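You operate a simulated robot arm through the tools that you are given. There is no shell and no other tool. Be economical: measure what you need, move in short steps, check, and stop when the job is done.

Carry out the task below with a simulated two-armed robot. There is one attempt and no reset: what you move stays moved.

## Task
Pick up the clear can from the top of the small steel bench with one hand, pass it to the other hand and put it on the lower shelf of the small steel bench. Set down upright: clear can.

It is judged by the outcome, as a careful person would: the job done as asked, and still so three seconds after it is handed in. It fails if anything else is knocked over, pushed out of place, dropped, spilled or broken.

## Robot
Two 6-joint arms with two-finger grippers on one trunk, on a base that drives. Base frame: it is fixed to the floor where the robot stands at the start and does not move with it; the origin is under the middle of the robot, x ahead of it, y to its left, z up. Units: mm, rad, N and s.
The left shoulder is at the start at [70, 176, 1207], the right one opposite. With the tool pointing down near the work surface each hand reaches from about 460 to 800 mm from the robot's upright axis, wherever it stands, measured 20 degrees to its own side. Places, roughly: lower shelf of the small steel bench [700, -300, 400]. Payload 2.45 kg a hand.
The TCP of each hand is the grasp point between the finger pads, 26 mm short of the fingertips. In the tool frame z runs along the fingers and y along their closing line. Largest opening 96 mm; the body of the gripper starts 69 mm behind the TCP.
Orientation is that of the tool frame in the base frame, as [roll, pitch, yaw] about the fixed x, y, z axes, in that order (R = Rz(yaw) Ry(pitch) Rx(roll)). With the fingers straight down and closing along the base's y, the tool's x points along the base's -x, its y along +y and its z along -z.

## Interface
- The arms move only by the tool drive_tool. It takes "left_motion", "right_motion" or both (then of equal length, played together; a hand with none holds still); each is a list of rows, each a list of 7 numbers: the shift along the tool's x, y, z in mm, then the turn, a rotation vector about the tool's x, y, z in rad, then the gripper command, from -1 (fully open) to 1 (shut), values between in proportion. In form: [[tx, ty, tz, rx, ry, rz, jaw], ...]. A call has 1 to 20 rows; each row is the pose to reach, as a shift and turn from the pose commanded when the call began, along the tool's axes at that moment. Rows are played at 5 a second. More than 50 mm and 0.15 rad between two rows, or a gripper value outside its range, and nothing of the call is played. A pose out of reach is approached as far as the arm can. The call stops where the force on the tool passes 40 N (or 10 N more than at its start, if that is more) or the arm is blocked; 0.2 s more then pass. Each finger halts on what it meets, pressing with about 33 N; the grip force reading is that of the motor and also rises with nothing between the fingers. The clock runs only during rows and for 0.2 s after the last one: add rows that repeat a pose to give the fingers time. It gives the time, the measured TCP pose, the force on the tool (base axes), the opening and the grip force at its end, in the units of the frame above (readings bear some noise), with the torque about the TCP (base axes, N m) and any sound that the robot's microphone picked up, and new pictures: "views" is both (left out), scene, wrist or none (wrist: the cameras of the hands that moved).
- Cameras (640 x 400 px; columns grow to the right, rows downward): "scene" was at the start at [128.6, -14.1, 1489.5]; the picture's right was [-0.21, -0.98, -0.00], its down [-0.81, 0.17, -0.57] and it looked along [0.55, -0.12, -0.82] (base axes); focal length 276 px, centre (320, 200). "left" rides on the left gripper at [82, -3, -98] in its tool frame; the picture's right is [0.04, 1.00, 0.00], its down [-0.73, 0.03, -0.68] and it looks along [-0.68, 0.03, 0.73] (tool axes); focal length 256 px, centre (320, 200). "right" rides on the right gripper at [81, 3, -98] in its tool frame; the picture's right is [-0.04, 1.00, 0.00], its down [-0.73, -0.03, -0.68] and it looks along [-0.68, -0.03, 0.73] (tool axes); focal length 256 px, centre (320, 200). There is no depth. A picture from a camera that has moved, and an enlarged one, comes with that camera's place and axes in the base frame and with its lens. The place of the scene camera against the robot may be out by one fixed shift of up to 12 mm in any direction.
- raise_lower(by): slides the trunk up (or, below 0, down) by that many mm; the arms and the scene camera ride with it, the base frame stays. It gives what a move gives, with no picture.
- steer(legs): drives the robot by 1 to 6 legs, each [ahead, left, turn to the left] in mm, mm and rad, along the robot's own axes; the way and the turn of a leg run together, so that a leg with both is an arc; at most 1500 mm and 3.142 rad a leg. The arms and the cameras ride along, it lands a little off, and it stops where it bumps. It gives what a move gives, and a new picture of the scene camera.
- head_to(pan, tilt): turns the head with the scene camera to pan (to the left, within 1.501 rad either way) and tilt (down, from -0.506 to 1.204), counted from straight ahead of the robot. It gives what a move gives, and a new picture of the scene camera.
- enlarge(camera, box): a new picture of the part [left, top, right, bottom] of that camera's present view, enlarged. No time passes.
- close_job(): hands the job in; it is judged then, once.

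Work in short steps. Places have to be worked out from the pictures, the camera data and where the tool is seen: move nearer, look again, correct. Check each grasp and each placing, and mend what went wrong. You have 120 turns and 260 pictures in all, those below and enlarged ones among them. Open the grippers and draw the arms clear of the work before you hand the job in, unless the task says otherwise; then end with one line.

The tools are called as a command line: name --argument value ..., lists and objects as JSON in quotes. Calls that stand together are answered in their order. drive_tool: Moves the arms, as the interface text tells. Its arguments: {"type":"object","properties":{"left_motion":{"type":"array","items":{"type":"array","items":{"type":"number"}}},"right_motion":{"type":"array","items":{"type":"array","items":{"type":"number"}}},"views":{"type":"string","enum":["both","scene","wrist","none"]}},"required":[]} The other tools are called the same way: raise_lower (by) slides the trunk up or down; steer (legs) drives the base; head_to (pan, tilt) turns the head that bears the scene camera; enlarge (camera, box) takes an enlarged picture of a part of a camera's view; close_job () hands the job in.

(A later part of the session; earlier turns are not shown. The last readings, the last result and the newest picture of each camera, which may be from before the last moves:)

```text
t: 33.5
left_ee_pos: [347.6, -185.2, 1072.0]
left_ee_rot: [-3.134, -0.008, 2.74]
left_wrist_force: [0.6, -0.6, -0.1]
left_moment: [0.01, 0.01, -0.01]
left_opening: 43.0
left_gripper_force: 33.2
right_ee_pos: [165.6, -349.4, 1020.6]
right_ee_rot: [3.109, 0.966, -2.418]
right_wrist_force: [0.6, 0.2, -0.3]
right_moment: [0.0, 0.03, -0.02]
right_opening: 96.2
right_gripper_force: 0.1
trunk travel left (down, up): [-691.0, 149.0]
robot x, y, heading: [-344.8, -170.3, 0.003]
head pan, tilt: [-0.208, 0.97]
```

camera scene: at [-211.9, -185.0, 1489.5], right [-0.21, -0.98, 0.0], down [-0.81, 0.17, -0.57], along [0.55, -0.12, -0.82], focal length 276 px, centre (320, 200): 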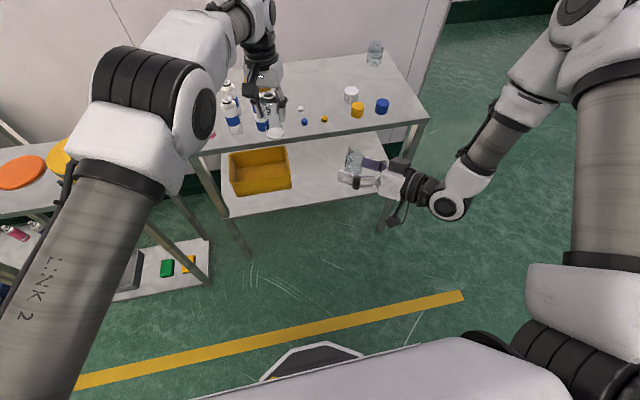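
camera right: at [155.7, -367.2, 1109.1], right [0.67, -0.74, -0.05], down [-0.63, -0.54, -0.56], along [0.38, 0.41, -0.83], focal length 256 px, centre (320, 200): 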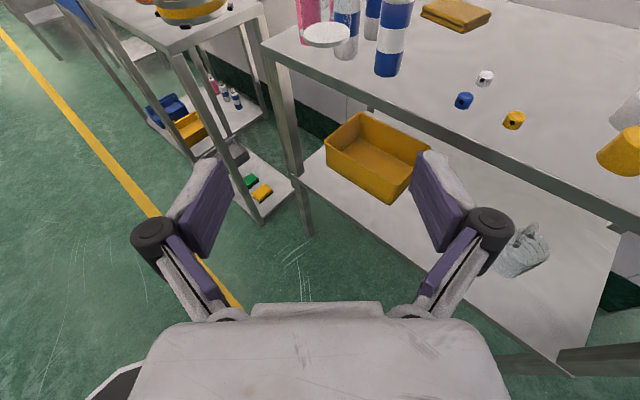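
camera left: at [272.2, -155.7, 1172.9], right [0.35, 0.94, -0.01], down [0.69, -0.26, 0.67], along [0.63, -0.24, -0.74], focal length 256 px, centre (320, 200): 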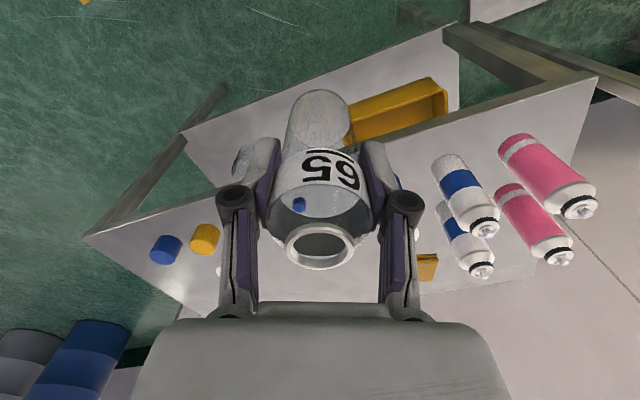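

Unrolled fine (heading 0.72, tilt 0.6). Given the left fingertips sit only ~54 mm above the can's bottom, I'll use a shallower tilt of 0.35, then go to heading 0.35 at a standoff 120 mm from the can.

drive_tool --right_motion '[[0, 0, 0, 0, -0.128, -0.011, -1], [0, 0, 0, 0, -0.255, -0.022, -1], [0, 0, 0, 0, -0.255, -0.022, -1]]' --views "none"

drive_tool --right_motion '[[-11, 12, 31, 0.088, -0.002, 0.032, -1], [-22, 23, 63, 0.176, -0.003, 0.064, -1], [-34, 35, 94, 0.264, -0.005, 0.096, -1], [-45, 46, 125, 0.351, -0.007, 0.128, -1], [-45, 46, 125, 0.351, -0.007, 0.128, -1]]'

```text
t: 34.3
left_ee_pos: [347.9, -183.1, 1073.5]
left_ee_rot: [-3.138, -0.006, 2.742]
left_wrist_force: [0.5, 0.2, -0.7]
left_moment: [0.0, 0.02, 0.02]
left_opening: 43.2
left_gripper_force: 32.8
right_ee_pos: [165.4, -349.4, 1021.1]
right_ee_rot: [-3.138, 1.221, -2.375]
right_wrist_force: [-0.7, -0.1, -0.3]
right_moment: [0.02, -0.02, -0.03]
right_opening: 95.8
right_gripper_force: 0.0
trunk travel left (down, up): [-691.0, 149.0]
robot x, y, heading: [-342.0, -170.3, -0.0]
head pan, tilt: [-0.208, 0.97]
```

```text
t: 35.5
left_ee_pos: [347.1, -184.2, 1073.9]
left_ee_rot: [-3.136, -0.007, 2.74]
left_wrist_force: [1.0, 0.7, -0.5]
left_moment: [0.0, -0.03, 0.01]
left_opening: 43.0
left_gripper_force: 33.7
right_ee_pos: [246.7, -270.0, 1018.9]
right_ee_rot: [3.088, 1.237, -2.828]
right_wrist_force: [0.2, 0.8, 0.0]
right_moment: [-0.04, -0.01, 0.0]
right_opening: 95.8
right_gripper_force: 0.2
right hand out of reach, approached as far as the arm can: row 4, 5
trunk travel left (down, up): [-691.0, 149.0]
robot x, y, heading: [-340.6, -171.4, -0.003]
head pan, tilt: [-0.208, 0.97]
camera scene: at [-212.4, -184.5, 1489.5], right [-0.21, -0.98, 0.0], down [-0.81, 0.17, -0.57], along [0.55, -0.12, -0.82], focal length 276 px, centre (320, 200)
camera right: at [135.7, -309.8, 975.5], right [-0.34, 0.94, 0.06], down [-0.36, -0.19, 0.92], along [0.87, 0.29, 0.4], focal length 256 px, centre (320, 200)
```

scene: 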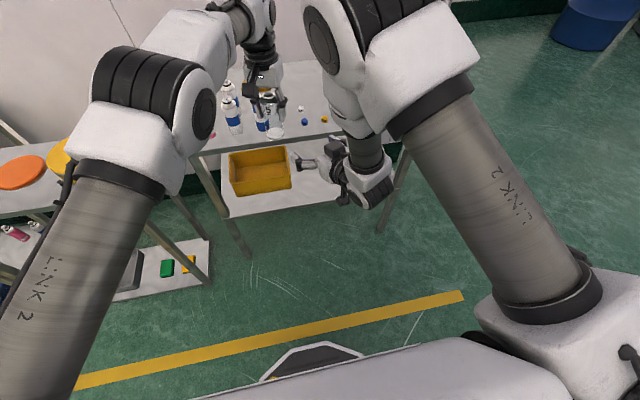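
right: 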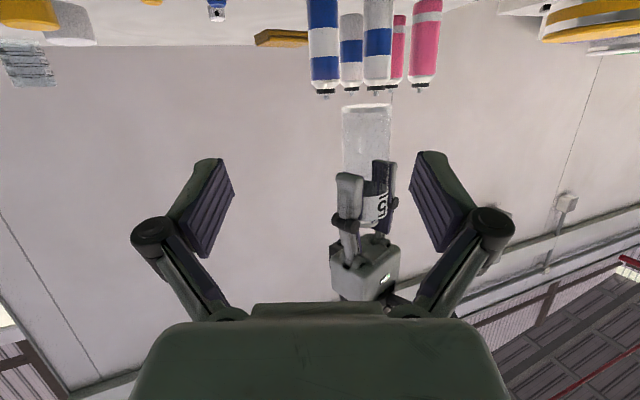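

Much better: the right camera sees the can straight ahead. I need a larger right heading (~0.85); to keep fingers apart I first turn the left hand about the can axis to yaw ≈+0.2.

drive_tool --left_motion '[[0, 0, 0, 0, 0, -0.12, 1], [0, 0, 0, 0, 0, -0.24, 1], [0, 0, 0, 0, 0, -0.36, 1], [0, 0, 0, 0, 0, -0.48, 1], [0, 0, 0, 0, 0, -0.6, 1], [0, 0, 0, 0, 0, -0.6, 1]]' --views "none"

```text
t: 36.9
left_ee_pos: [347.6, -183.3, 1072.0]
left_ee_rot: [-3.139, -0.009, -2.943]
left_wrist_force: [0.4, -0.4, -0.5]
left_moment: [0.0, 0.04, 0.03]
left_opening: 43.1
left_gripper_force: 32.9
right_ee_pos: [245.5, -269.7, 1017.7]
right_ee_rot: [3.087, 1.232, -2.825]
right_wrist_force: [0.3, 0.1, -0.2]
right_moment: [-0.02, 0.01, 0.01]
right_opening: 95.9
right_gripper_force: 0.0
trunk travel left (down, up): [-691.0, 149.0]
robot x, y, heading: [-337.4, -169.4, -0.004]
head pan, tilt: [-0.208, 0.97]
```

Left turned with the can in place. Now turn the right tool to heading 0.85 at a 110 mm standoff.

drive_tool --right_motion '[[-2, -2, 7, -0.113, 0.002, -0.045, -1], [-5, -4, 14, -0.226, 0.004, -0.09, -1], [-7, -5, 20, -0.34, 0.006, -0.134, -1], [-10, -7, 27, -0.453, 0.008, -0.179, -1], [-10, -7, 27, -0.453, 0.008, -0.179, -1]]'

```text
t: 38.1
left_ee_pos: [347.4, -183.9, 1072.4]
left_ee_rot: [3.141, -0.008, -2.942]
left_wrist_force: [0.0, 0.9, -0.4]
left_moment: [-0.03, -0.01, -0.01]
left_opening: 43.0
left_gripper_force: 32.8
right_ee_pos: [273.3, -256.1, 1015.6]
right_ee_rot: [-3.102, 1.216, -2.227]
right_wrist_force: [0.2, 0.6, 0.4]
right_moment: [-0.01, 0.0, -0.02]
right_opening: 95.8
right_gripper_force: 0.0
trunk travel left (down, up): [-691.0, 149.0]
robot x, y, heading: [-337.7, -171.9, -0.002]
head pan, tilt: [-0.208, 0.97]
camera scene: at [-212.2, -184.3, 1489.5], right [-0.21, -0.98, 0.0], down [-0.81, 0.17, -0.57], along [0.55, -0.12, -0.82], focal length 276 px, centre (320, 200)
camera right: at [195.6, -347.6, 974.5], right [-0.76, 0.65, 0.02], down [-0.23, -0.3, 0.92], along [0.61, 0.7, 0.38], focal length 256 px, centre (320, 200)
```

scene: 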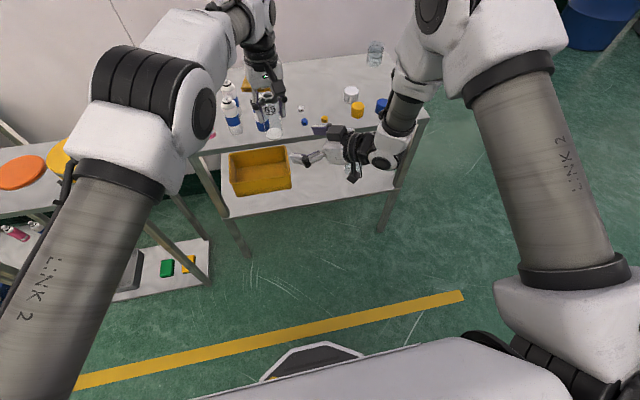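
right: 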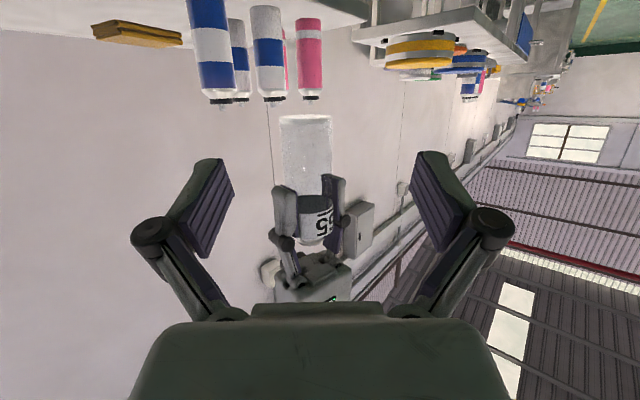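

All reached. Can is 103 mm ahead, 10 mm to the right-hand tool's −y, bottom at z≈992. I align laterally and advance horizontally ~60 mm, then check.

drive_tool --right_motion '[[-3, -10, -1, 0, 0, 0.015, -1], [-10, -10, 18, 0, 0, 0.015, -1], [-17, -10, 36, 0, 0, 0.015, -1], [-24, -10, 55, 0, 0, 0.015, -1], [-24, -10, 55, 0, 0, 0.015, -1]]'

```text
t: 39.3
left_ee_pos: [347.8, -184.8, 1073.7]
left_ee_rot: [-3.14, -0.008, -2.944]
left_wrist_force: [-0.4, 0.6, -0.9]
left_moment: [0.02, 0.02, 0.0]
left_opening: 43.1
left_gripper_force: 33.2
right_ee_pos: [317.7, -216.0, 1019.0]
right_ee_rot: [3.139, 1.217, -2.275]
right_wrist_force: [0.6, -0.4, 0.7]
right_moment: [0.0, 0.01, -0.02]
right_opening: 96.3
right_gripper_force: 0.2
trunk travel left (down, up): [-691.0, 149.0]
robot x, y, heading: [-341.4, -172.0, -0.006]
head pan, tilt: [-0.208, 0.97]
camera scene: at [-212.1, -185.0, 1489.5], right [-0.21, -0.98, 0.0], down [-0.81, 0.17, -0.57], along [0.55, -0.12, -0.82], focal length 276 px, centre (320, 200)
camera right: at [240.3, -307.1, 977.1], right [-0.75, 0.66, 0.04], down [-0.22, -0.31, 0.92], along [0.62, 0.69, 0.38], focal length 256 px, centre (320, 200)
```

scene: 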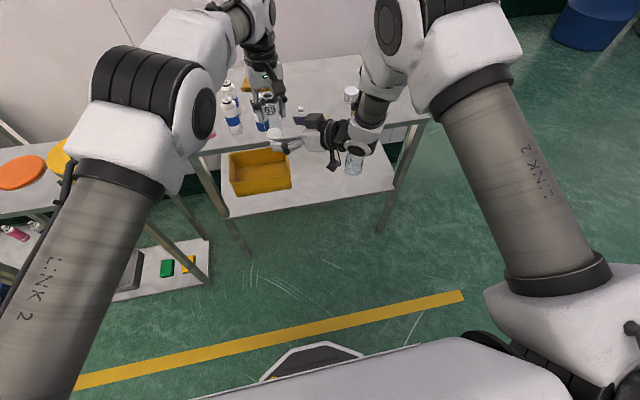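
right: 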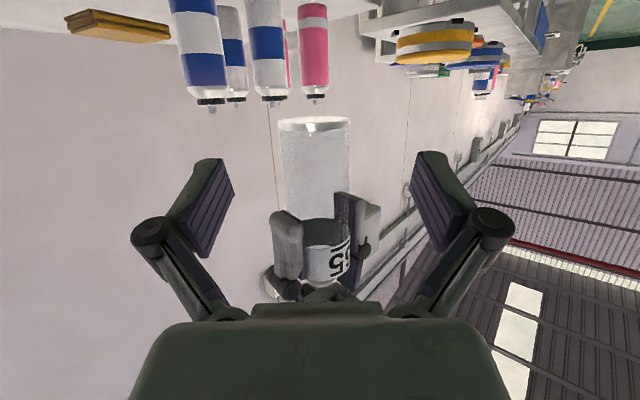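

Aligned. Remaining 43 mm along the heading and −3 mm lateral; advance to the grasp point.

drive_tool --right_motion '[[-4, -3, 10, 0, 0, 0, -1], [-8, -3, 21, 0, 0, 0, -1], [-11, -3, 31, 0, 0, 0, -1], [-15, -3, 40, 0, 0, 0, -1], [-15, -3, 40, 0, 0, 0, -1]]'

```text
t: 40.5
left_ee_pos: [347.2, -183.4, 1072.4]
left_ee_rot: [3.14, -0.008, -2.945]
left_wrist_force: [-0.1, 1.0, -0.6]
left_moment: [-0.01, 0.01, 0.0]
left_opening: 43.2
left_gripper_force: 33.4
right_ee_pos: [347.1, -186.4, 1019.4]
right_ee_rot: [3.138, 1.216, -2.277]
right_wrist_force: [0.1, 0.0, 0.6]
right_moment: [-0.01, -0.03, -0.02]
right_opening: 96.4
right_gripper_force: 0.0
trunk travel left (down, up): [-691.0, 149.0]
robot x, y, heading: [-340.4, -167.9, -0.001]
head pan, tilt: [-0.208, 0.97]
camera scene: at [-212.0, -185.2, 1489.5], right [-0.21, -0.98, 0.0], down [-0.81, 0.17, -0.57], along [0.55, -0.12, -0.82], focal length 276 px, centre (320, 200)
camera right: at [270.0, -276.6, 977.8], right [-0.75, 0.66, 0.04], down [-0.22, -0.31, 0.92], along [0.62, 0.69, 0.38], focal length 256 px, centre (320, 200)
```

scene: 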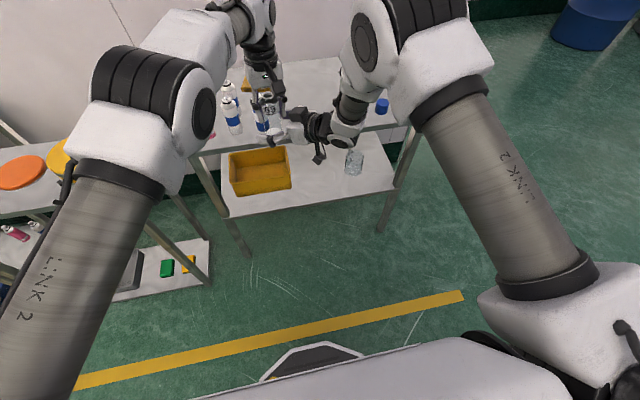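
right: 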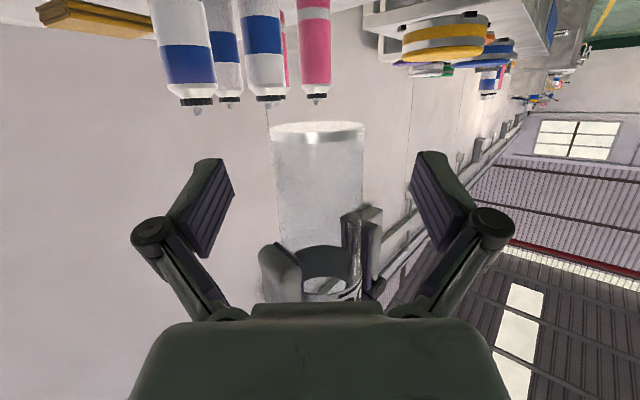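

The can is centred between the right fingers. Close the right gripper gently while the left still holds.

drive_tool --right_motion '[[0, 0, 0, 0, 0, 0, -0.5], [0, 0, 0, 0, 0, 0, -0.1], [0, 0, 0, 0, 0, 0, 0.1], [0, 0, 0, 0, 0, 0, 1], [0, 0, 0, 0, 0, 0, 1], [0, 0, 0, 0, 0, 0, 1]]' --views "both"

```text
t: 41.9
left_ee_pos: [347.7, -184.3, 1072.3]
left_ee_rot: [-3.139, -0.01, -2.943]
left_wrist_force: [-4.1, 6.6, 0.4]
left_moment: [0.15, 0.04, -0.06]
left_opening: 42.9
left_gripper_force: 32.6
right_ee_pos: [348.7, -186.0, 1019.6]
right_ee_rot: [3.138, 1.218, -2.276]
right_wrist_force: [3.7, -6.0, 0.0]
right_moment: [0.17, 0.19, 0.06]
right_opening: 42.1
right_gripper_force: 32.6
trunk travel left (down, up): [-691.0, 149.0]
robot x, y, heading: [-342.1, -170.1, -0.004]
head pan, tilt: [-0.208, 0.97]
camera scene: at [-211.8, -184.9, 1489.4], right [-0.21, -0.98, 0.0], down [-0.81, 0.17, -0.57], along [0.55, -0.12, -0.82], focal length 276 px, centre (320, 200)
camera right: at [270.1, -276.7, 977.8], right [-0.75, 0.66, 0.04], down [-0.22, -0.31, 0.92], along [0.62, 0.69, 0.38], focal length 256 px, centre (320, 200)
```

scene: 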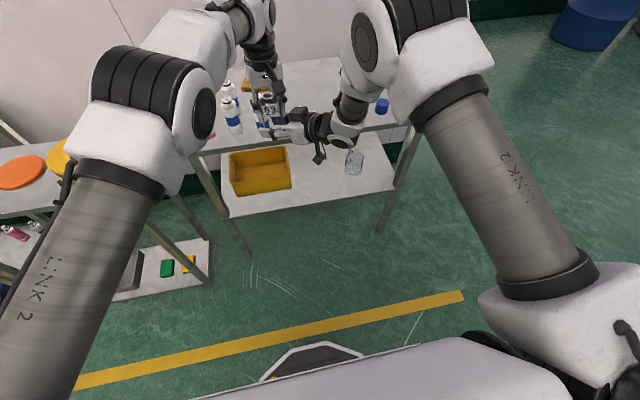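
right: 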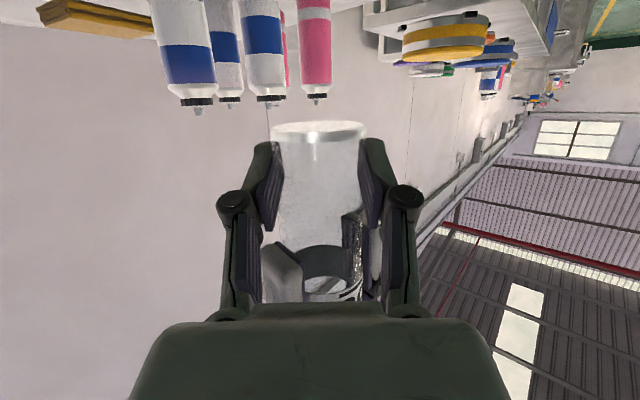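

Both hands hold the can with light cross-force. Open the left only part way (~58 mm) to avoid grazing the right knuckles.

drive_tool --left_motion '[[0, 0, 0, 0, 0, 0, 0], [0, 0, 0, 0, 0, 0, -0.2], [0, 0, 0, 0, 0, 0, -0.2], [0, 0, 0, 0, 0, 0, -0.2]]' --views "wrist"

```text
t: 42.9
left_ee_pos: [348.2, -183.4, 1073.1]
left_ee_rot: [-3.141, -0.008, -2.944]
left_wrist_force: [-0.1, -1.0, 0.1]
left_moment: [0.02, 0.02, -0.01]
left_opening: 57.8
left_gripper_force: 0.1
right_ee_pos: [348.8, -186.2, 1018.0]
right_ee_rot: [3.14, 1.217, -2.275]
right_wrist_force: [-0.9, 0.6, 0.0]
right_moment: [0.0, -0.04, 0.0]
right_opening: 42.3
right_gripper_force: 33.6
trunk travel left (down, up): [-691.0, 149.0]
robot x, y, heading: [-343.6, -167.9, -0.004]
head pan, tilt: [-0.208, 0.97]
camera left: at [269.5, -203.9, 1172.3], right [-0.24, 0.97, 0.0], down [0.72, 0.17, 0.67], along [0.65, 0.16, -0.74], focal length 256 px, centre (320, 200)
```

left: 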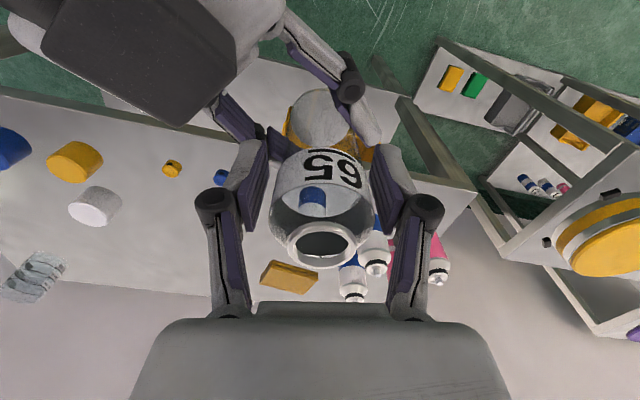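

The right hand holds alone. Lift the left straight up 110 mm.

drive_tool --left_motion '[[0, 0, -15, 0, 0, 0, -0.2], [0, 0, -40, 0, 0, 0, -0.2], [0, 0, -65, 0, 0, 0, -0.2], [0, 0, -90, 0, 0, 0, -0.2], [0, 0, -110, 0, 0, 0, -0.2], [0, 0, -110, 0, 0, 0, -0.2]]'

```text
t: 44.3
left_ee_pos: [342.9, -178.1, 1181.1]
left_ee_rot: [-3.141, -0.009, -2.943]
left_wrist_force: [-0.6, 0.2, -0.8]
left_moment: [0.0, 0.04, 0.04]
left_opening: 57.6
left_gripper_force: 0.1
left hand out of reach, approached as far as the arm can: row 5, 6
right_ee_pos: [348.0, -186.0, 1019.2]
right_ee_rot: [3.138, 1.217, -2.275]
right_wrist_force: [-0.1, 0.3, 0.1]
right_moment: [0.04, -0.01, 0.0]
right_opening: 42.0
right_gripper_force: 33.1
trunk travel left (down, up): [-691.0, 149.0]
robot x, y, heading: [-338.9, -172.1, -0.001]
head pan, tilt: [-0.208, 0.97]
camera scene: at [-210.9, -185.0, 1489.3], right [-0.21, -0.98, 0.0], down [-0.81, 0.17, -0.56], along [0.55, -0.12, -0.83], focal length 276 px, centre (320, 200)
camera left: at [263.9, -197.8, 1281.1], right [-0.24, 0.97, 0.0], down [0.72, 0.17, 0.67], along [0.65, 0.16, -0.74], focal length 256 px, centre (320, 200)
```

scene: 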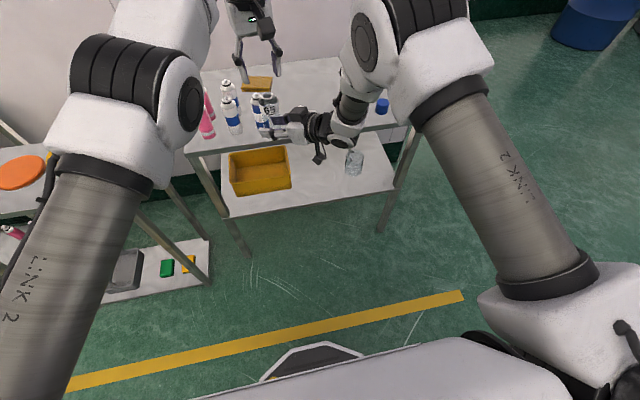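
left: 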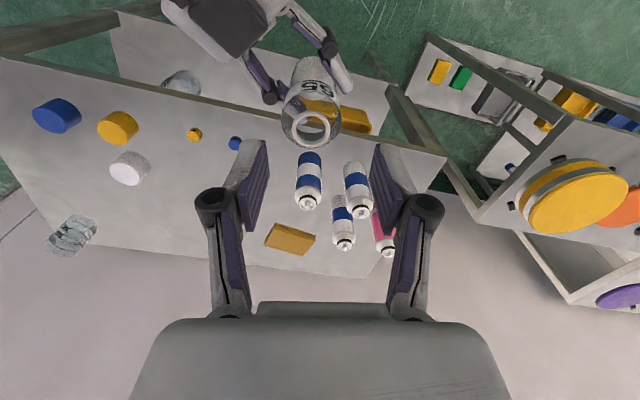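

Handover done: the right hand holds the can upright. Now retract the left hand to its own side, first leftward, then back.

drive_tool --left_motion '[[-9, 46, 0, 0, 0, 0, -0.2], [-18, 91, 0, 0, 0, 0, -0.2], [-27, 137, 0, 0, 0, 0, -0.2], [-36, 183, 0, 0, 0, 0, -0.2], [-45, 228, 0, 0, 0, 0, -0.2], [-55, 274, 0, 0, 0, 0, -0.2], [-12, 283, 0, 0, 0, 0, -0.2], [31, 292, 0, 0, 0, 0, -0.2], [74, 301, 0, 0, 0, 0, -0.2], [117, 310, 0, 0, 0, 0, -0.2], [160, 318, 0, 0, 0, 0, -0.2], [160, 318, 0, 0, 0, 0, -0.2]]' --views "scene"

```text
t: 46.9
left_ee_pos: [123.0, 102.1, 1182.4]
left_ee_rot: [3.141, -0.009, -2.943]
left_wrist_force: [-0.8, -0.9, 0.7]
left_moment: [0.0, 0.01, -0.03]
left_opening: 57.6
left_gripper_force: 0.2
right_ee_pos: [350.0, -185.5, 1019.4]
right_ee_rot: [3.137, 1.215, -2.279]
right_wrist_force: [-0.7, 0.5, 0.8]
right_moment: [0.0, 0.01, 0.02]
right_opening: 42.2
right_gripper_force: 33.2
trunk travel left (down, up): [-691.0, 149.0]
robot x, y, heading: [-333.9, -167.0, 0.001]
head pan, tilt: [-0.208, 0.97]
camera scene: at [-210.2, -184.7, 1489.3], right [-0.21, -0.98, 0.0], down [-0.81, 0.17, -0.56], along [0.55, -0.12, -0.83], focal length 276 px, centre (320, 200)
```

scene: 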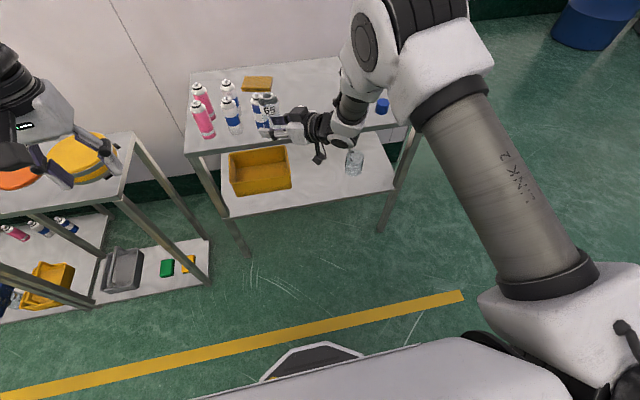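

Now measure the lower shelf: enlarge the scene there.

enlarge --camera "scene" --box '[180, 120, 430, 270]'

```text
2.56 times, centred on (305, 195) of scene
camera zoom: at [-210.2, -184.7, 1489.3], right [-0.21, -0.98, 0.0], down [-0.81, 0.17, -0.56], along [0.55, -0.12, -0.83], focal length 708 px, centre (358, 213)
```

zoom: 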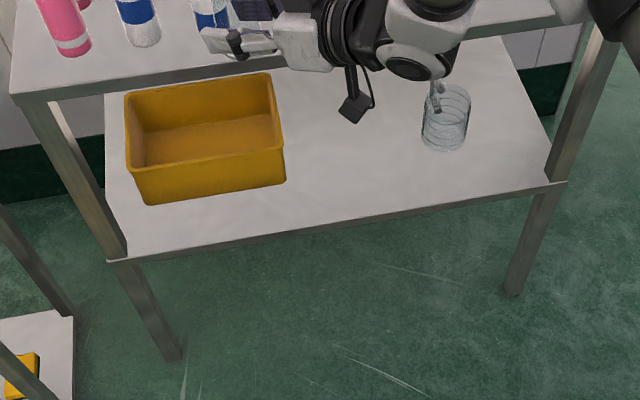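

Shelf front edge ≈ x 490–515, z≈400; free spot between bin and beaker near y≈-400. To keep the under-slung camera in front of the shelf edge, I turn the right hand to heading ≈0.1 (rotation about the vertical only) and bring it to (310,-400).

drive_tool --right_motion '[[8, -14, -22, 0.09, 0, 0.033, 1], [16, -27, -44, 0.179, 0, 0.066, 1], [25, -41, -67, 0.268, 0, 0.1, 1], [33, -54, -89, 0.358, 0, 0.133, 1], [41, -68, -111, 0.448, 0, 0.166, 1], [49, -82, -133, 0.537, 0, 0.199, 1], [58, -95, -155, 0.627, 0, 0.232, 1], [66, -109, -178, 0.716, 0, 0.2655, 1], [66, -109, -178, 0.716, 0, 0.2655, 1]]'

```text
t: 48.9
left_ee_pos: [122.0, 103.0, 1183.2]
left_ee_rot: [-3.141, -0.009, -2.943]
left_wrist_force: [-0.3, -0.3, -0.5]
left_moment: [-0.01, 0.0, 0.02]
left_opening: 57.5
left_gripper_force: 0.0
right_ee_pos: [309.4, -401.1, 1018.3]
right_ee_rot: [3.141, 1.216, -3.04]
right_wrist_force: [0.9, -0.6, 0.2]
right_moment: [0.0, -0.01, -0.02]
right_opening: 42.2
right_gripper_force: 33.0
trunk travel left (down, up): [-691.0, 149.0]
robot x, y, heading: [-338.1, -171.3, -0.003]
head pan, tilt: [-0.208, 0.97]
camera scene: at [-211.9, -184.4, 1489.5], right [-0.21, -0.98, 0.0], down [-0.81, 0.17, -0.57], along [0.55, -0.12, -0.82], focal length 276 px, centre (320, 200)
camera right: at [191.1, -411.4, 977.6], right [-0.09, 1.0, 0.04], down [-0.38, -0.07, 0.92], along [0.92, 0.07, 0.38], focal length 256 px, centre (320, 200)
```

scene: 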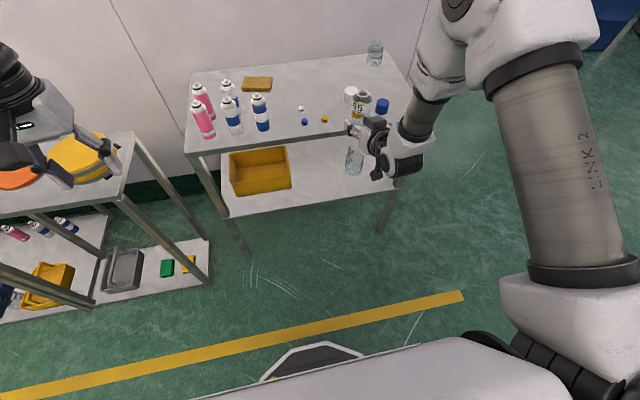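
right: 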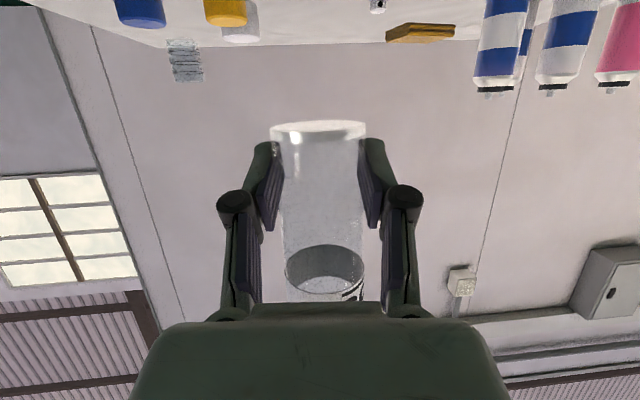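

Held upright, orientation kept. Lower the trunk 480 mm (bottom of can ≈ z 512).

raise_lower --by -480

head_to --pan -0.35 --tilt 0.65

```text
refused: -480 is not a number from -400 to 400
```

```text
t: 49.7
left_ee_pos: [121.9, 101.7, 1183.0]
left_ee_rot: [3.141, -0.01, -2.941]
left_wrist_force: [0.0, -0.2, -0.4]
left_moment: [0.01, -0.02, -0.01]
left_opening: 57.5
left_gripper_force: 0.0
right_ee_pos: [309.0, -400.5, 1019.3]
right_ee_rot: [3.138, 1.216, -3.038]
right_wrist_force: [0.1, 0.0, -0.6]
right_moment: [0.0, -0.03, -0.01]
right_opening: 42.1
right_gripper_force: 32.6
trunk travel left (down, up): [-691.0, 149.0]
robot x, y, heading: [-341.3, -175.7, -0.001]
head pan, tilt: [-0.351, 0.649]
camera scene: at [-200.5, -200.0, 1515.0], right [-0.34, -0.94, 0.0], down [-0.57, 0.21, -0.8], along [0.75, -0.27, -0.61], focal length 276 px, centre (320, 200)
```

scene: 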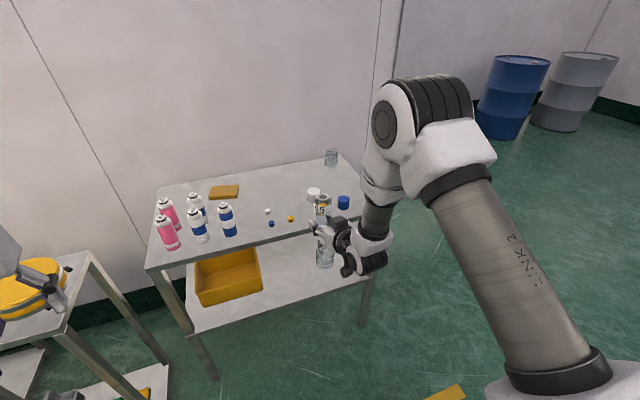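

Limit is 400 per call; lower in two steps, then look.

raise_lower --by -300

raise_lower --by -180

head_to --pan -0.25 --tilt 0.6

```text
t: 52.7
left_ee_pos: [122.2, 101.9, 882.8]
left_ee_rot: [3.141, -0.008, -2.944]
left_wrist_force: [-0.4, 0.6, 0.7]
left_moment: [-0.02, 0.0, -0.01]
left_opening: 57.7
left_gripper_force: 0.0
right_ee_pos: [310.6, -401.4, 719.9]
right_ee_rot: [3.139, 1.218, -3.038]
right_wrist_force: [-0.4, 0.5, 0.0]
right_moment: [-0.05, 0.03, -0.02]
right_opening: 41.9
right_gripper_force: 33.7
trunk travel left (down, up): [-391.0, 449.0]
robot x, y, heading: [-339.2, -168.8, -0.002]
head pan, tilt: [-0.351, 0.649]
```

```text
t: 54.7
left_ee_pos: [121.9, 101.7, 702.9]
left_ee_rot: [3.141, -0.008, -2.941]
left_wrist_force: [0.1, 0.8, 0.5]
left_moment: [0.02, 0.01, -0.03]
left_opening: 57.5
left_gripper_force: 0.2
right_ee_pos: [309.2, -400.2, 539.2]
right_ee_rot: [3.139, 1.217, -3.039]
right_wrist_force: [0.8, -0.1, -0.1]
right_moment: [0.0, 0.01, 0.0]
right_opening: 42.2
right_gripper_force: 33.2
trunk travel left (down, up): [-211.0, 629.0]
robot x, y, heading: [-342.5, -171.8, 0.005]
head pan, tilt: [-0.351, 0.649]
```

```text
t: 55.4
left_ee_pos: [122.0, 103.5, 702.5]
left_ee_rot: [3.141, -0.008, -2.944]
left_wrist_force: [0.2, -0.7, 0.8]
left_moment: [0.01, 0.0, 0.01]
left_opening: 57.6
left_gripper_force: 0.0
right_ee_pos: [309.0, -400.8, 539.5]
right_ee_rot: [3.138, 1.216, -3.039]
right_wrist_force: [0.2, -0.5, 0.6]
right_moment: [0.03, 0.03, 0.02]
right_opening: 42.1
right_gripper_force: 32.7
trunk travel left (down, up): [-211.0, 629.0]
robot x, y, heading: [-339.9, -167.1, -0.002]
head pan, tilt: [-0.25, 0.6]
camera scene: at [-196.5, -192.0, 1039.3], right [-0.25, -0.97, 0.0], down [-0.55, 0.14, -0.82], along [0.8, -0.2, -0.57], focal length 276 px, centre (320, 200)
```

scene: 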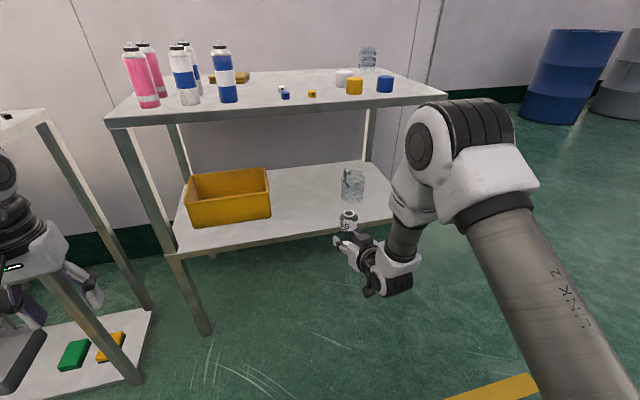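

The left hand seems near the small side table; I enlarge to be sure before moving the base.

enlarge --camera "scene" --box '[0, 100, 240, 400]'

head_to --pan 0.5 --tilt 0.7

```text
1.33 times, centred on (120, 250) of scene
camera zoom: at [-196.5, -192.0, 1039.3], right [-0.25, -0.97, 0.0], down [-0.55, 0.14, -0.82], along [0.8, -0.2, -0.57], focal length 369 px, centre (587, 133)
```

zoom: 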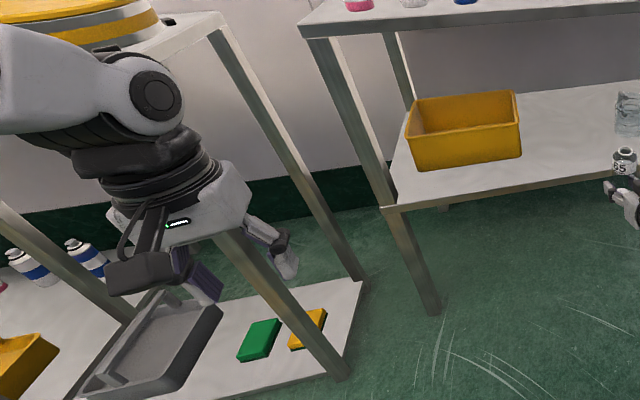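

```text
t: 56.5
left_ee_pos: [122.6, 101.8, 702.5]
left_ee_rot: [-3.141, -0.01, -2.943]
left_wrist_force: [0.2, -0.1, 1.2]
left_moment: [-0.01, -0.01, -0.01]
left_opening: 57.5
left_gripper_force: 0.1
right_ee_pos: [308.6, -400.1, 538.6]
right_ee_rot: [3.138, 1.217, -3.04]
right_wrist_force: [-0.1, 0.2, -0.2]
right_moment: [0.02, 0.01, -0.02]
right_opening: 42.5
right_gripper_force: 32.6
trunk travel left (down, up): [-211.0, 629.0]
robot x, y, heading: [-339.7, -172.0, -0.002]
head pan, tilt: [0.499, 0.7]
camera scene: at [-207.4, -129.5, 1030.7], right [0.48, -0.88, 0.0], down [-0.57, -0.31, -0.76], along [0.67, 0.36, -0.64], focal length 276 px, centre (320, 200)
```

scene: 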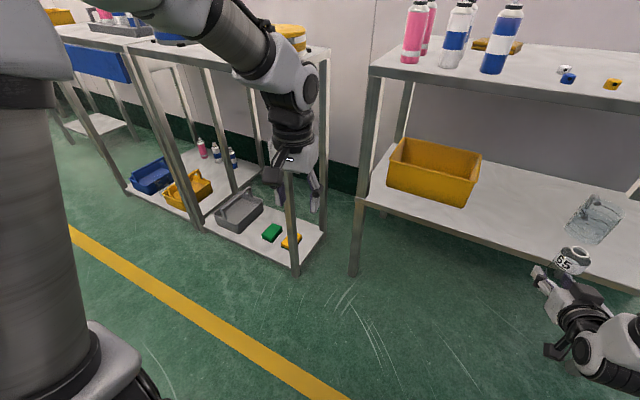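

The table leg is just seen between the left fingers (behind), so the left hand is free. Triangulating old and new views: shelf front edge x≈480, shelf surface ≈440±20, free gap between bin (right side y≈-230) and beaker (left side ≈-490). I first extend the right arm 80 mm ahead and 30 mm left so its elbow stays clear of the bench top.

drive_tool --right_motion '[[-7, 5, 19, 0, 0, 0, 1], [-14, 11, 39, 0, 0, 0, 1], [-21, 16, 58, 0, 0, 0, 1], [-29, 22, 77, 0, 0, 0, 1], [-29, 22, 77, 0, 0, 0, 1]]' --views "none"

head_to --pan -0.25 --tilt 0.6

```text
t: 57.7
left_ee_pos: [120.3, 102.2, 703.7]
left_ee_rot: [3.141, -0.009, -2.944]
left_wrist_force: [0.4, -0.5, 0.0]
left_moment: [-0.03, 0.02, 0.02]
left_opening: 57.6
left_gripper_force: 0.1
right_ee_pos: [389.0, -370.4, 540.9]
right_ee_rot: [3.14, 1.216, -3.04]
right_wrist_force: [-0.7, 0.2, 0.4]
right_moment: [0.01, -0.02, -0.01]
right_opening: 42.4
right_gripper_force: 32.6
trunk travel left (down, up): [-211.0, 629.0]
robot x, y, heading: [-339.6, -173.4, -0.001]
head pan, tilt: [0.499, 0.7]
```

```text
t: 58.8
left_ee_pos: [122.0, 103.8, 702.5]
left_ee_rot: [3.141, -0.009, -2.946]
left_wrist_force: [0.2, 0.3, -1.0]
left_moment: [-0.02, -0.02, -0.01]
left_opening: 57.7
left_gripper_force: 0.0
right_ee_pos: [388.1, -369.4, 540.0]
right_ee_rot: [3.138, 1.218, -3.038]
right_wrist_force: [0.4, 0.1, -0.1]
right_moment: [-0.01, 0.0, -0.02]
right_opening: 42.3
right_gripper_force: 33.0
trunk travel left (down, up): [-211.0, 629.0]
robot x, y, heading: [-342.7, -170.2, 0.003]
head pan, tilt: [-0.25, 0.6]
camera scene: at [-196.4, -191.9, 1039.3], right [-0.25, -0.97, 0.0], down [-0.55, 0.14, -0.82], along [0.8, -0.2, -0.57], focal length 276 px, centre (320, 200)
```

scene: 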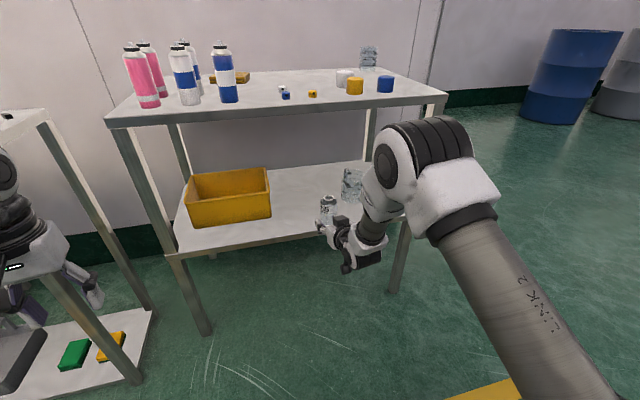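

Can top projects where expected, so the camera geometry is good. Enlarge the shelf edge near the target.

enlarge --camera "scene" --box '[160, 150, 420, 300]'

```text
2.46 times, centred on (290, 225) of scene
camera zoom: at [-196.4, -191.9, 1039.3], right [-0.25, -0.97, 0.0], down [-0.55, 0.14, -0.82], along [0.8, -0.2, -0.57], focal length 681 px, centre (394, 138)
```

zoom: 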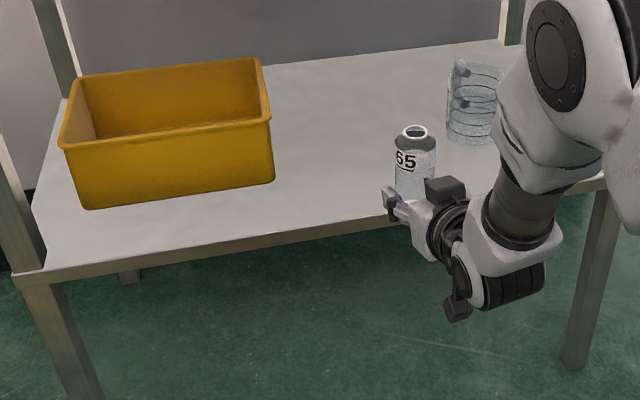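

Edge at x 480–508; I drive ahead 160 mm so the can axis is at x≈549 over the shelf, still well above it (bottom ≈ z 512).

steer --legs '[[160, 0, 0]]'

enlarge --camera "scene" --box '[200, 150, 440, 300]'

```text
t: 60.2
left_ee_pos: [281.7, 103.3, 702.1]
left_ee_rot: [3.141, -0.01, -2.942]
left_wrist_force: [1.0, -0.4, -0.7]
left_moment: [0.02, 0.07, 0.02]
left_opening: 57.5
left_gripper_force: 0.1
right_ee_pos: [549.2, -369.3, 539.6]
right_ee_rot: [3.138, 1.216, -3.038]
right_wrist_force: [-0.6, 0.0, -0.2]
right_moment: [-0.03, 0.03, -0.03]
right_opening: 42.1
right_gripper_force: 32.4
trunk travel left (down, up): [-211.0, 629.0]
robot x, y, heading: [-178.3, -168.6, -0.0]
head pan, tilt: [-0.25, 0.6]
camera scene: at [-35.0, -191.8, 1039.2], right [-0.25, -0.97, 0.0], down [-0.55, 0.14, -0.82], along [0.8, -0.2, -0.57], focal length 276 px, centre (320, 200)
```

scene: 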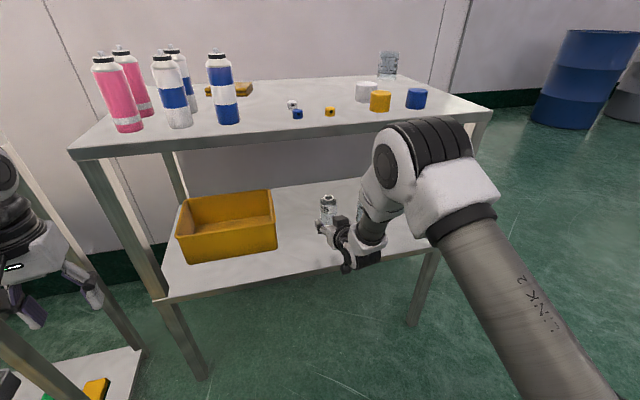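

```text
2.67 times, centred on (320, 225) of scene
camera zoom: at [-35.0, -191.8, 1039.2], right [-0.25, -0.97, 0.0], down [-0.55, 0.14, -0.82], along [0.8, -0.2, -0.57], focal length 737 px, centre (320, 133)
```

zoom: 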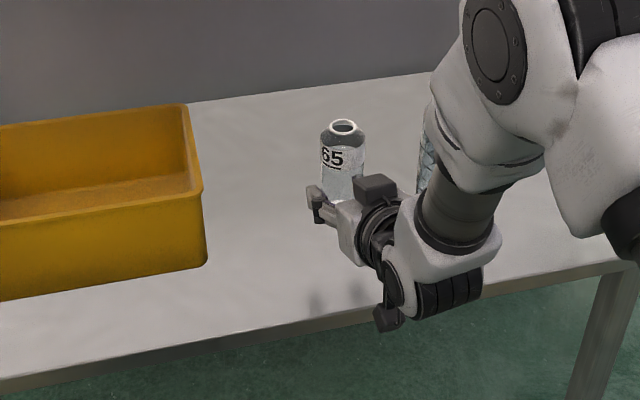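

Edge now triangulates to x≈495–515, z≈395–420. I move 12 mm further in and 40 mm down by arm (bottom → ≈472) and look.

drive_tool --right_motion '[[11, 0, 8, 0, 0, 0, 1], [22, -1, 17, 0, 0, 0, 1], [33, -1, 25, 0, 0, 0, 1], [33, -1, 25, 0, 0, 0, 1]]' --views "none"

enlarge --camera "scene" --box '[260, 170, 420, 290]'

```text
t: 61.2
left_ee_pos: [281.3, 103.0, 702.7]
left_ee_rot: [3.14, -0.009, -2.942]
left_wrist_force: [0.1, -0.8, 0.5]
left_moment: [-0.01, 0.02, -0.02]
left_opening: 57.8
left_gripper_force: 0.2
right_ee_pos: [562.5, -368.5, 500.8]
right_ee_rot: [3.137, 1.217, -3.036]
right_wrist_force: [0.2, -0.2, 0.1]
right_moment: [0.03, 0.01, -0.02]
right_opening: 42.1
right_gripper_force: 33.0
trunk travel left (down, up): [-211.0, 629.0]
robot x, y, heading: [-181.8, -170.7, -0.0]
head pan, tilt: [-0.25, 0.6]
```

```text
3.33 times, centred on (340, 230) of scene
camera zoom: at [-35.8, -191.8, 1039.3], right [-0.25, -0.97, 0.0], down [-0.55, 0.14, -0.82], along [0.8, -0.2, -0.57], focal length 922 px, centre (253, 100)
```

zoom: 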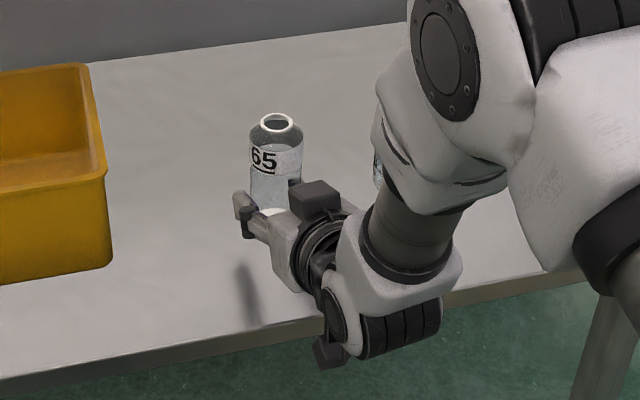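

Camera part hangs in front of the shelf edge, as planned. Descend another 40 mm in 8 mm rows watching force (bottom → ≈433).

drive_tool --right_motion '[[7.5, 0, 2.8, 0, 0, 0, 1], [15, 0, 5.6, 0, 0, 0, 1], [22.5, 0, 8.3, 0, 0, 0, 1], [30, 0, 11.1, 0, 0, 0, 1], [37.5, 0, 13.9, 0, 0, 0, 1], [37.5, 0, 13.9, 0, 0, 0, 1]]' --views "none"

enlarge --camera "scene" --box '[260, 180, 420, 300]'

```text
t: 62.5
left_ee_pos: [281.0, 103.5, 703.0]
left_ee_rot: [3.141, -0.008, -2.943]
left_wrist_force: [-0.2, 0.6, 1.1]
left_moment: [0.0, -0.01, -0.01]
left_opening: 57.5
left_gripper_force: 0.2
right_ee_pos: [567.6, -369.5, 469.2]
right_ee_rot: [3.141, 1.238, -3.038]
right_wrist_force: [5.7, -1.5, 15.6]
right_moment: [-0.07, -0.04, 0.04]
right_opening: 42.1
right_gripper_force: 33.3
trunk travel left (down, up): [-211.0, 629.0]
robot x, y, heading: [-179.2, -171.1, -0.001]
head pan, tilt: [-0.25, 0.6]
stopped in row 6 (right hand): the force on the tool passed its limit at 42 N (the readings are from after the stop); the commanded pose is now the measured one
```

```text
3.33 times, centred on (340, 240) of scene
camera zoom: at [-37.6, -191.3, 1039.4], right [-0.25, -0.97, 0.0], down [-0.55, 0.14, -0.83], along [0.8, -0.2, -0.56], focal length 922 px, centre (253, 67)
```

zoom: 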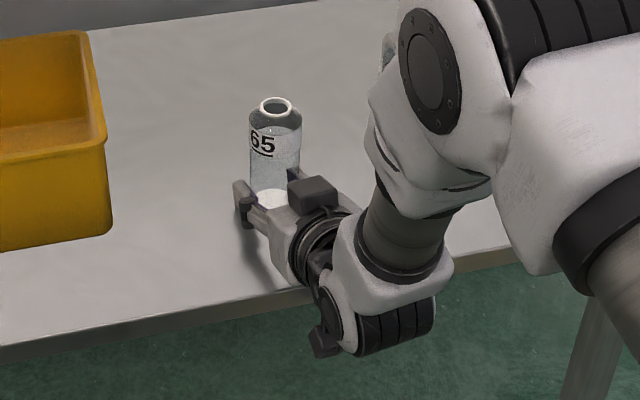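

Contact at TCP z≈469 with almost no moment – the can's base touched (shelf ≈ z 442). The arm deflected by 0.02 rad, so I lift 5 mm, restore the tilt, and re-check.

drive_tool --right_motion '[[-4.7, 0, -1.7, 0, 0.0, 0, 1], [-4.7, 0, -1.7, 0, 0.021, 0, 1], [-4.7, 0, -1.7, 0, 0.021, 0, 1], [-4.7, 0, -1.7, 0, 0.021, 0, 1]]' --views "wrist"

```text
t: 63.5
left_ee_pos: [281.6, 103.8, 702.1]
left_ee_rot: [-3.141, -0.007, -2.943]
left_wrist_force: [-0.4, 0.0, 0.0]
left_moment: [0.01, 0.0, 0.01]
left_opening: 57.6
left_gripper_force: 0.0
right_ee_pos: [564.7, -369.6, 470.1]
right_ee_rot: [3.14, 1.207, -3.038]
right_wrist_force: [3.5, 1.2, 7.4]
right_moment: [-0.03, -0.28, 0.09]
right_opening: 42.2
right_gripper_force: 33.1
trunk travel left (down, up): [-211.0, 629.0]
robot x, y, heading: [-178.8, -170.7, 0.001]
head pan, tilt: [-0.25, 0.6]
camera right: at [446.2, -379.7, 429.6], right [-0.09, 1.0, 0.04], down [-0.37, -0.07, 0.93], along [0.93, 0.07, 0.37], focal length 256 px, centre (320, 200)
```

right: 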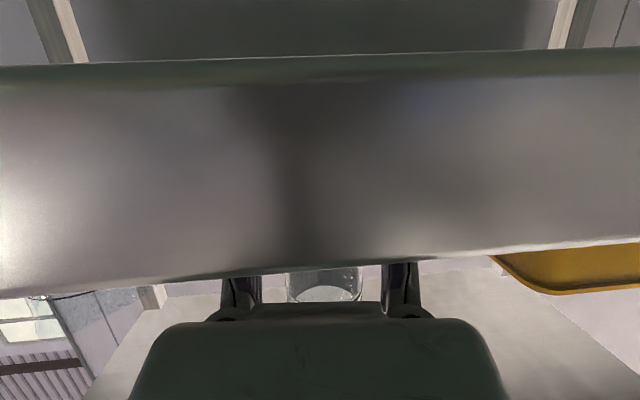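

The wrist view shows the shelf's front lip just ahead of the camera; shelf top ≈ 445–450. Some contact remains, so I lift 8 mm more and level the tilt to the original 1.217.

drive_tool --right_motion '[[-3.8, 0, -1.4, 0, -0.005, 0, 1], [-7.5, 0, -2.8, 0, -0.01, 0, 1], [-7.5, 0, -2.8, 0, -0.01, 0, 1], [-7.5, 0, -2.8, 0, -0.01, 0, 1]]' --views "wrist"

enlarge --camera "scene" --box '[300, 190, 370, 250]'

```text
t: 64.5
left_ee_pos: [281.0, 102.0, 702.6]
left_ee_rot: [3.141, -0.007, -2.943]
left_wrist_force: [-0.2, -0.2, -1.0]
left_moment: [-0.01, -0.01, -0.01]
left_opening: 57.2
left_gripper_force: 0.0
right_ee_pos: [565.1, -368.6, 477.5]
right_ee_rot: [3.138, 1.217, -3.039]
right_wrist_force: [-0.3, 0.8, 0.5]
right_moment: [0.01, 0.02, -0.01]
right_opening: 42.4
right_gripper_force: 33.2
trunk travel left (down, up): [-211.0, 629.0]
robot x, y, heading: [-177.6, -171.1, -0.003]
head pan, tilt: [-0.25, 0.6]
camera right: at [446.7, -379.9, 435.7], right [-0.09, 1.0, 0.04], down [-0.38, -0.07, 0.92], along [0.92, 0.07, 0.38], focal length 256 px, centre (320, 200)
```

right: 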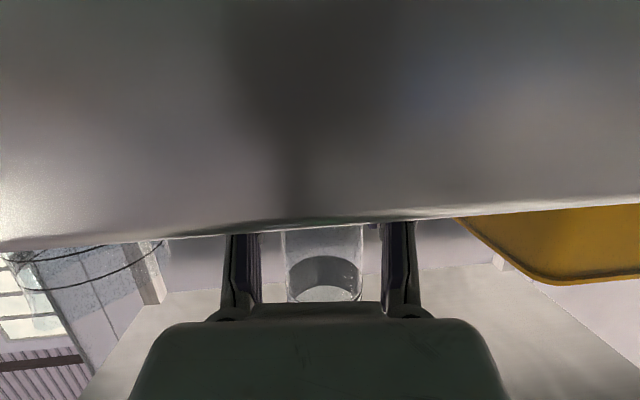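

```text
6.67 times, centred on (335, 220) of scene
camera zoom: at [-35.8, -191.9, 1039.3], right [-0.25, -0.97, 0.0], down [-0.55, 0.14, -0.82], along [0.8, -0.2, -0.57], focal length 1843 px, centre (220, 67)
```

zoom: 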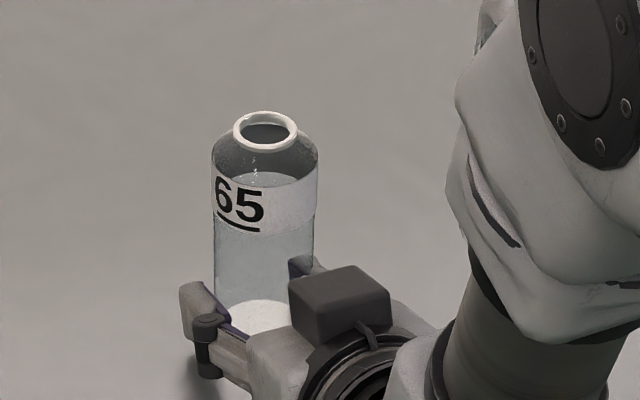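

Parallax between the two wrist views puts the shelf top at ≈453 and the lip at x≈479. The can slid ~9 mm up in the grip, so its base is now about level with the fingertips (TCP−18). I descend gently 1 mm per row for 4 mm.

drive_tool --right_motion '[[0.9, 0, 0.35, 0, 0, 0, 1], [1.9, 0, 0.7, 0, 0, 0, 1], [2.8, 0, 1.05, 0, 0, 0, 1], [3.75, 0, 1.4, 0, 0, 0, 1], [3.75, 0, 1.4, 0, 0, 0, 1]]' --views "none"

```text
t: 65.7
left_ee_pos: [282.1, 102.8, 703.8]
left_ee_rot: [3.142, -0.009, -2.944]
left_wrist_force: [-0.3, 0.9, -0.2]
left_moment: [0.04, -0.01, 0.02]
left_opening: 57.6
left_gripper_force: 0.0
right_ee_pos: [565.4, -368.8, 472.5]
right_ee_rot: [3.139, 1.215, -3.042]
right_wrist_force: [0.0, 0.4, 0.8]
right_moment: [-0.01, 0.04, 0.03]
right_opening: 42.1
right_gripper_force: 33.2
trunk travel left (down, up): [-211.0, 629.0]
robot x, y, heading: [-179.9, -169.9, -0.008]
head pan, tilt: [-0.25, 0.6]
```

Still free at TCP z≈473. Continue down in 0.8 mm rows.

drive_tool --right_motion '[[0.75, 0, 0.28, 0, 0, 0, 1], [1.5, 0, 0.56, 0, 0, 0, 1], [2.25, 0, 0.84, 0, 0, 0, 1], [2.25, 0, 0.84, 0, 0, 0, 1]]' --views "none"

```text
t: 66.7
left_ee_pos: [282.3, 103.4, 702.6]
left_ee_rot: [-3.142, -0.007, -2.943]
left_wrist_force: [-0.3, 0.3, -0.3]
left_moment: [-0.01, 0.03, -0.03]
left_opening: 57.7
left_gripper_force: 0.1
right_ee_pos: [565.2, -369.9, 470.5]
right_ee_rot: [3.137, 1.217, -3.039]
right_wrist_force: [-0.7, 0.0, 1.0]
right_moment: [0.02, -0.03, 0.01]
right_opening: 42.3
right_gripper_force: 32.8
trunk travel left (down, up): [-211.0, 629.0]
robot x, y, heading: [-185.1, -170.1, -0.003]
head pan, tilt: [-0.25, 0.6]
```

No contact yet (Fz≈1 N, within noise). Two more millimetres.

drive_tool --right_motion '[[0.75, 0, 0.28, 0, 0, 0, 1], [1.5, 0, 0.56, 0, 0, 0, 1], [2.25, 0, 0.84, 0, 0, 0, 1], [2.25, 0, 0.84, 0, 0, 0, 1]]' --views "none"

```text
t: 67.7
left_ee_pos: [280.7, 101.6, 703.6]
left_ee_rot: [-3.141, -0.007, -2.943]
left_wrist_force: [-0.6, 0.0, 0.3]
left_moment: [0.0, 0.03, -0.01]
left_opening: 57.7
left_gripper_force: 0.0
right_ee_pos: [564.8, -369.5, 470.7]
right_ee_rot: [3.138, 1.218, -3.038]
right_wrist_force: [0.8, -1.2, 4.0]
right_moment: [-0.11, -0.11, -0.04]
right_opening: 42.2
right_gripper_force: 32.7
trunk travel left (down, up): [-211.0, 629.0]
robot x, y, heading: [-178.8, -169.8, 0.008]
head pan, tilt: [-0.25, 0.6]
```

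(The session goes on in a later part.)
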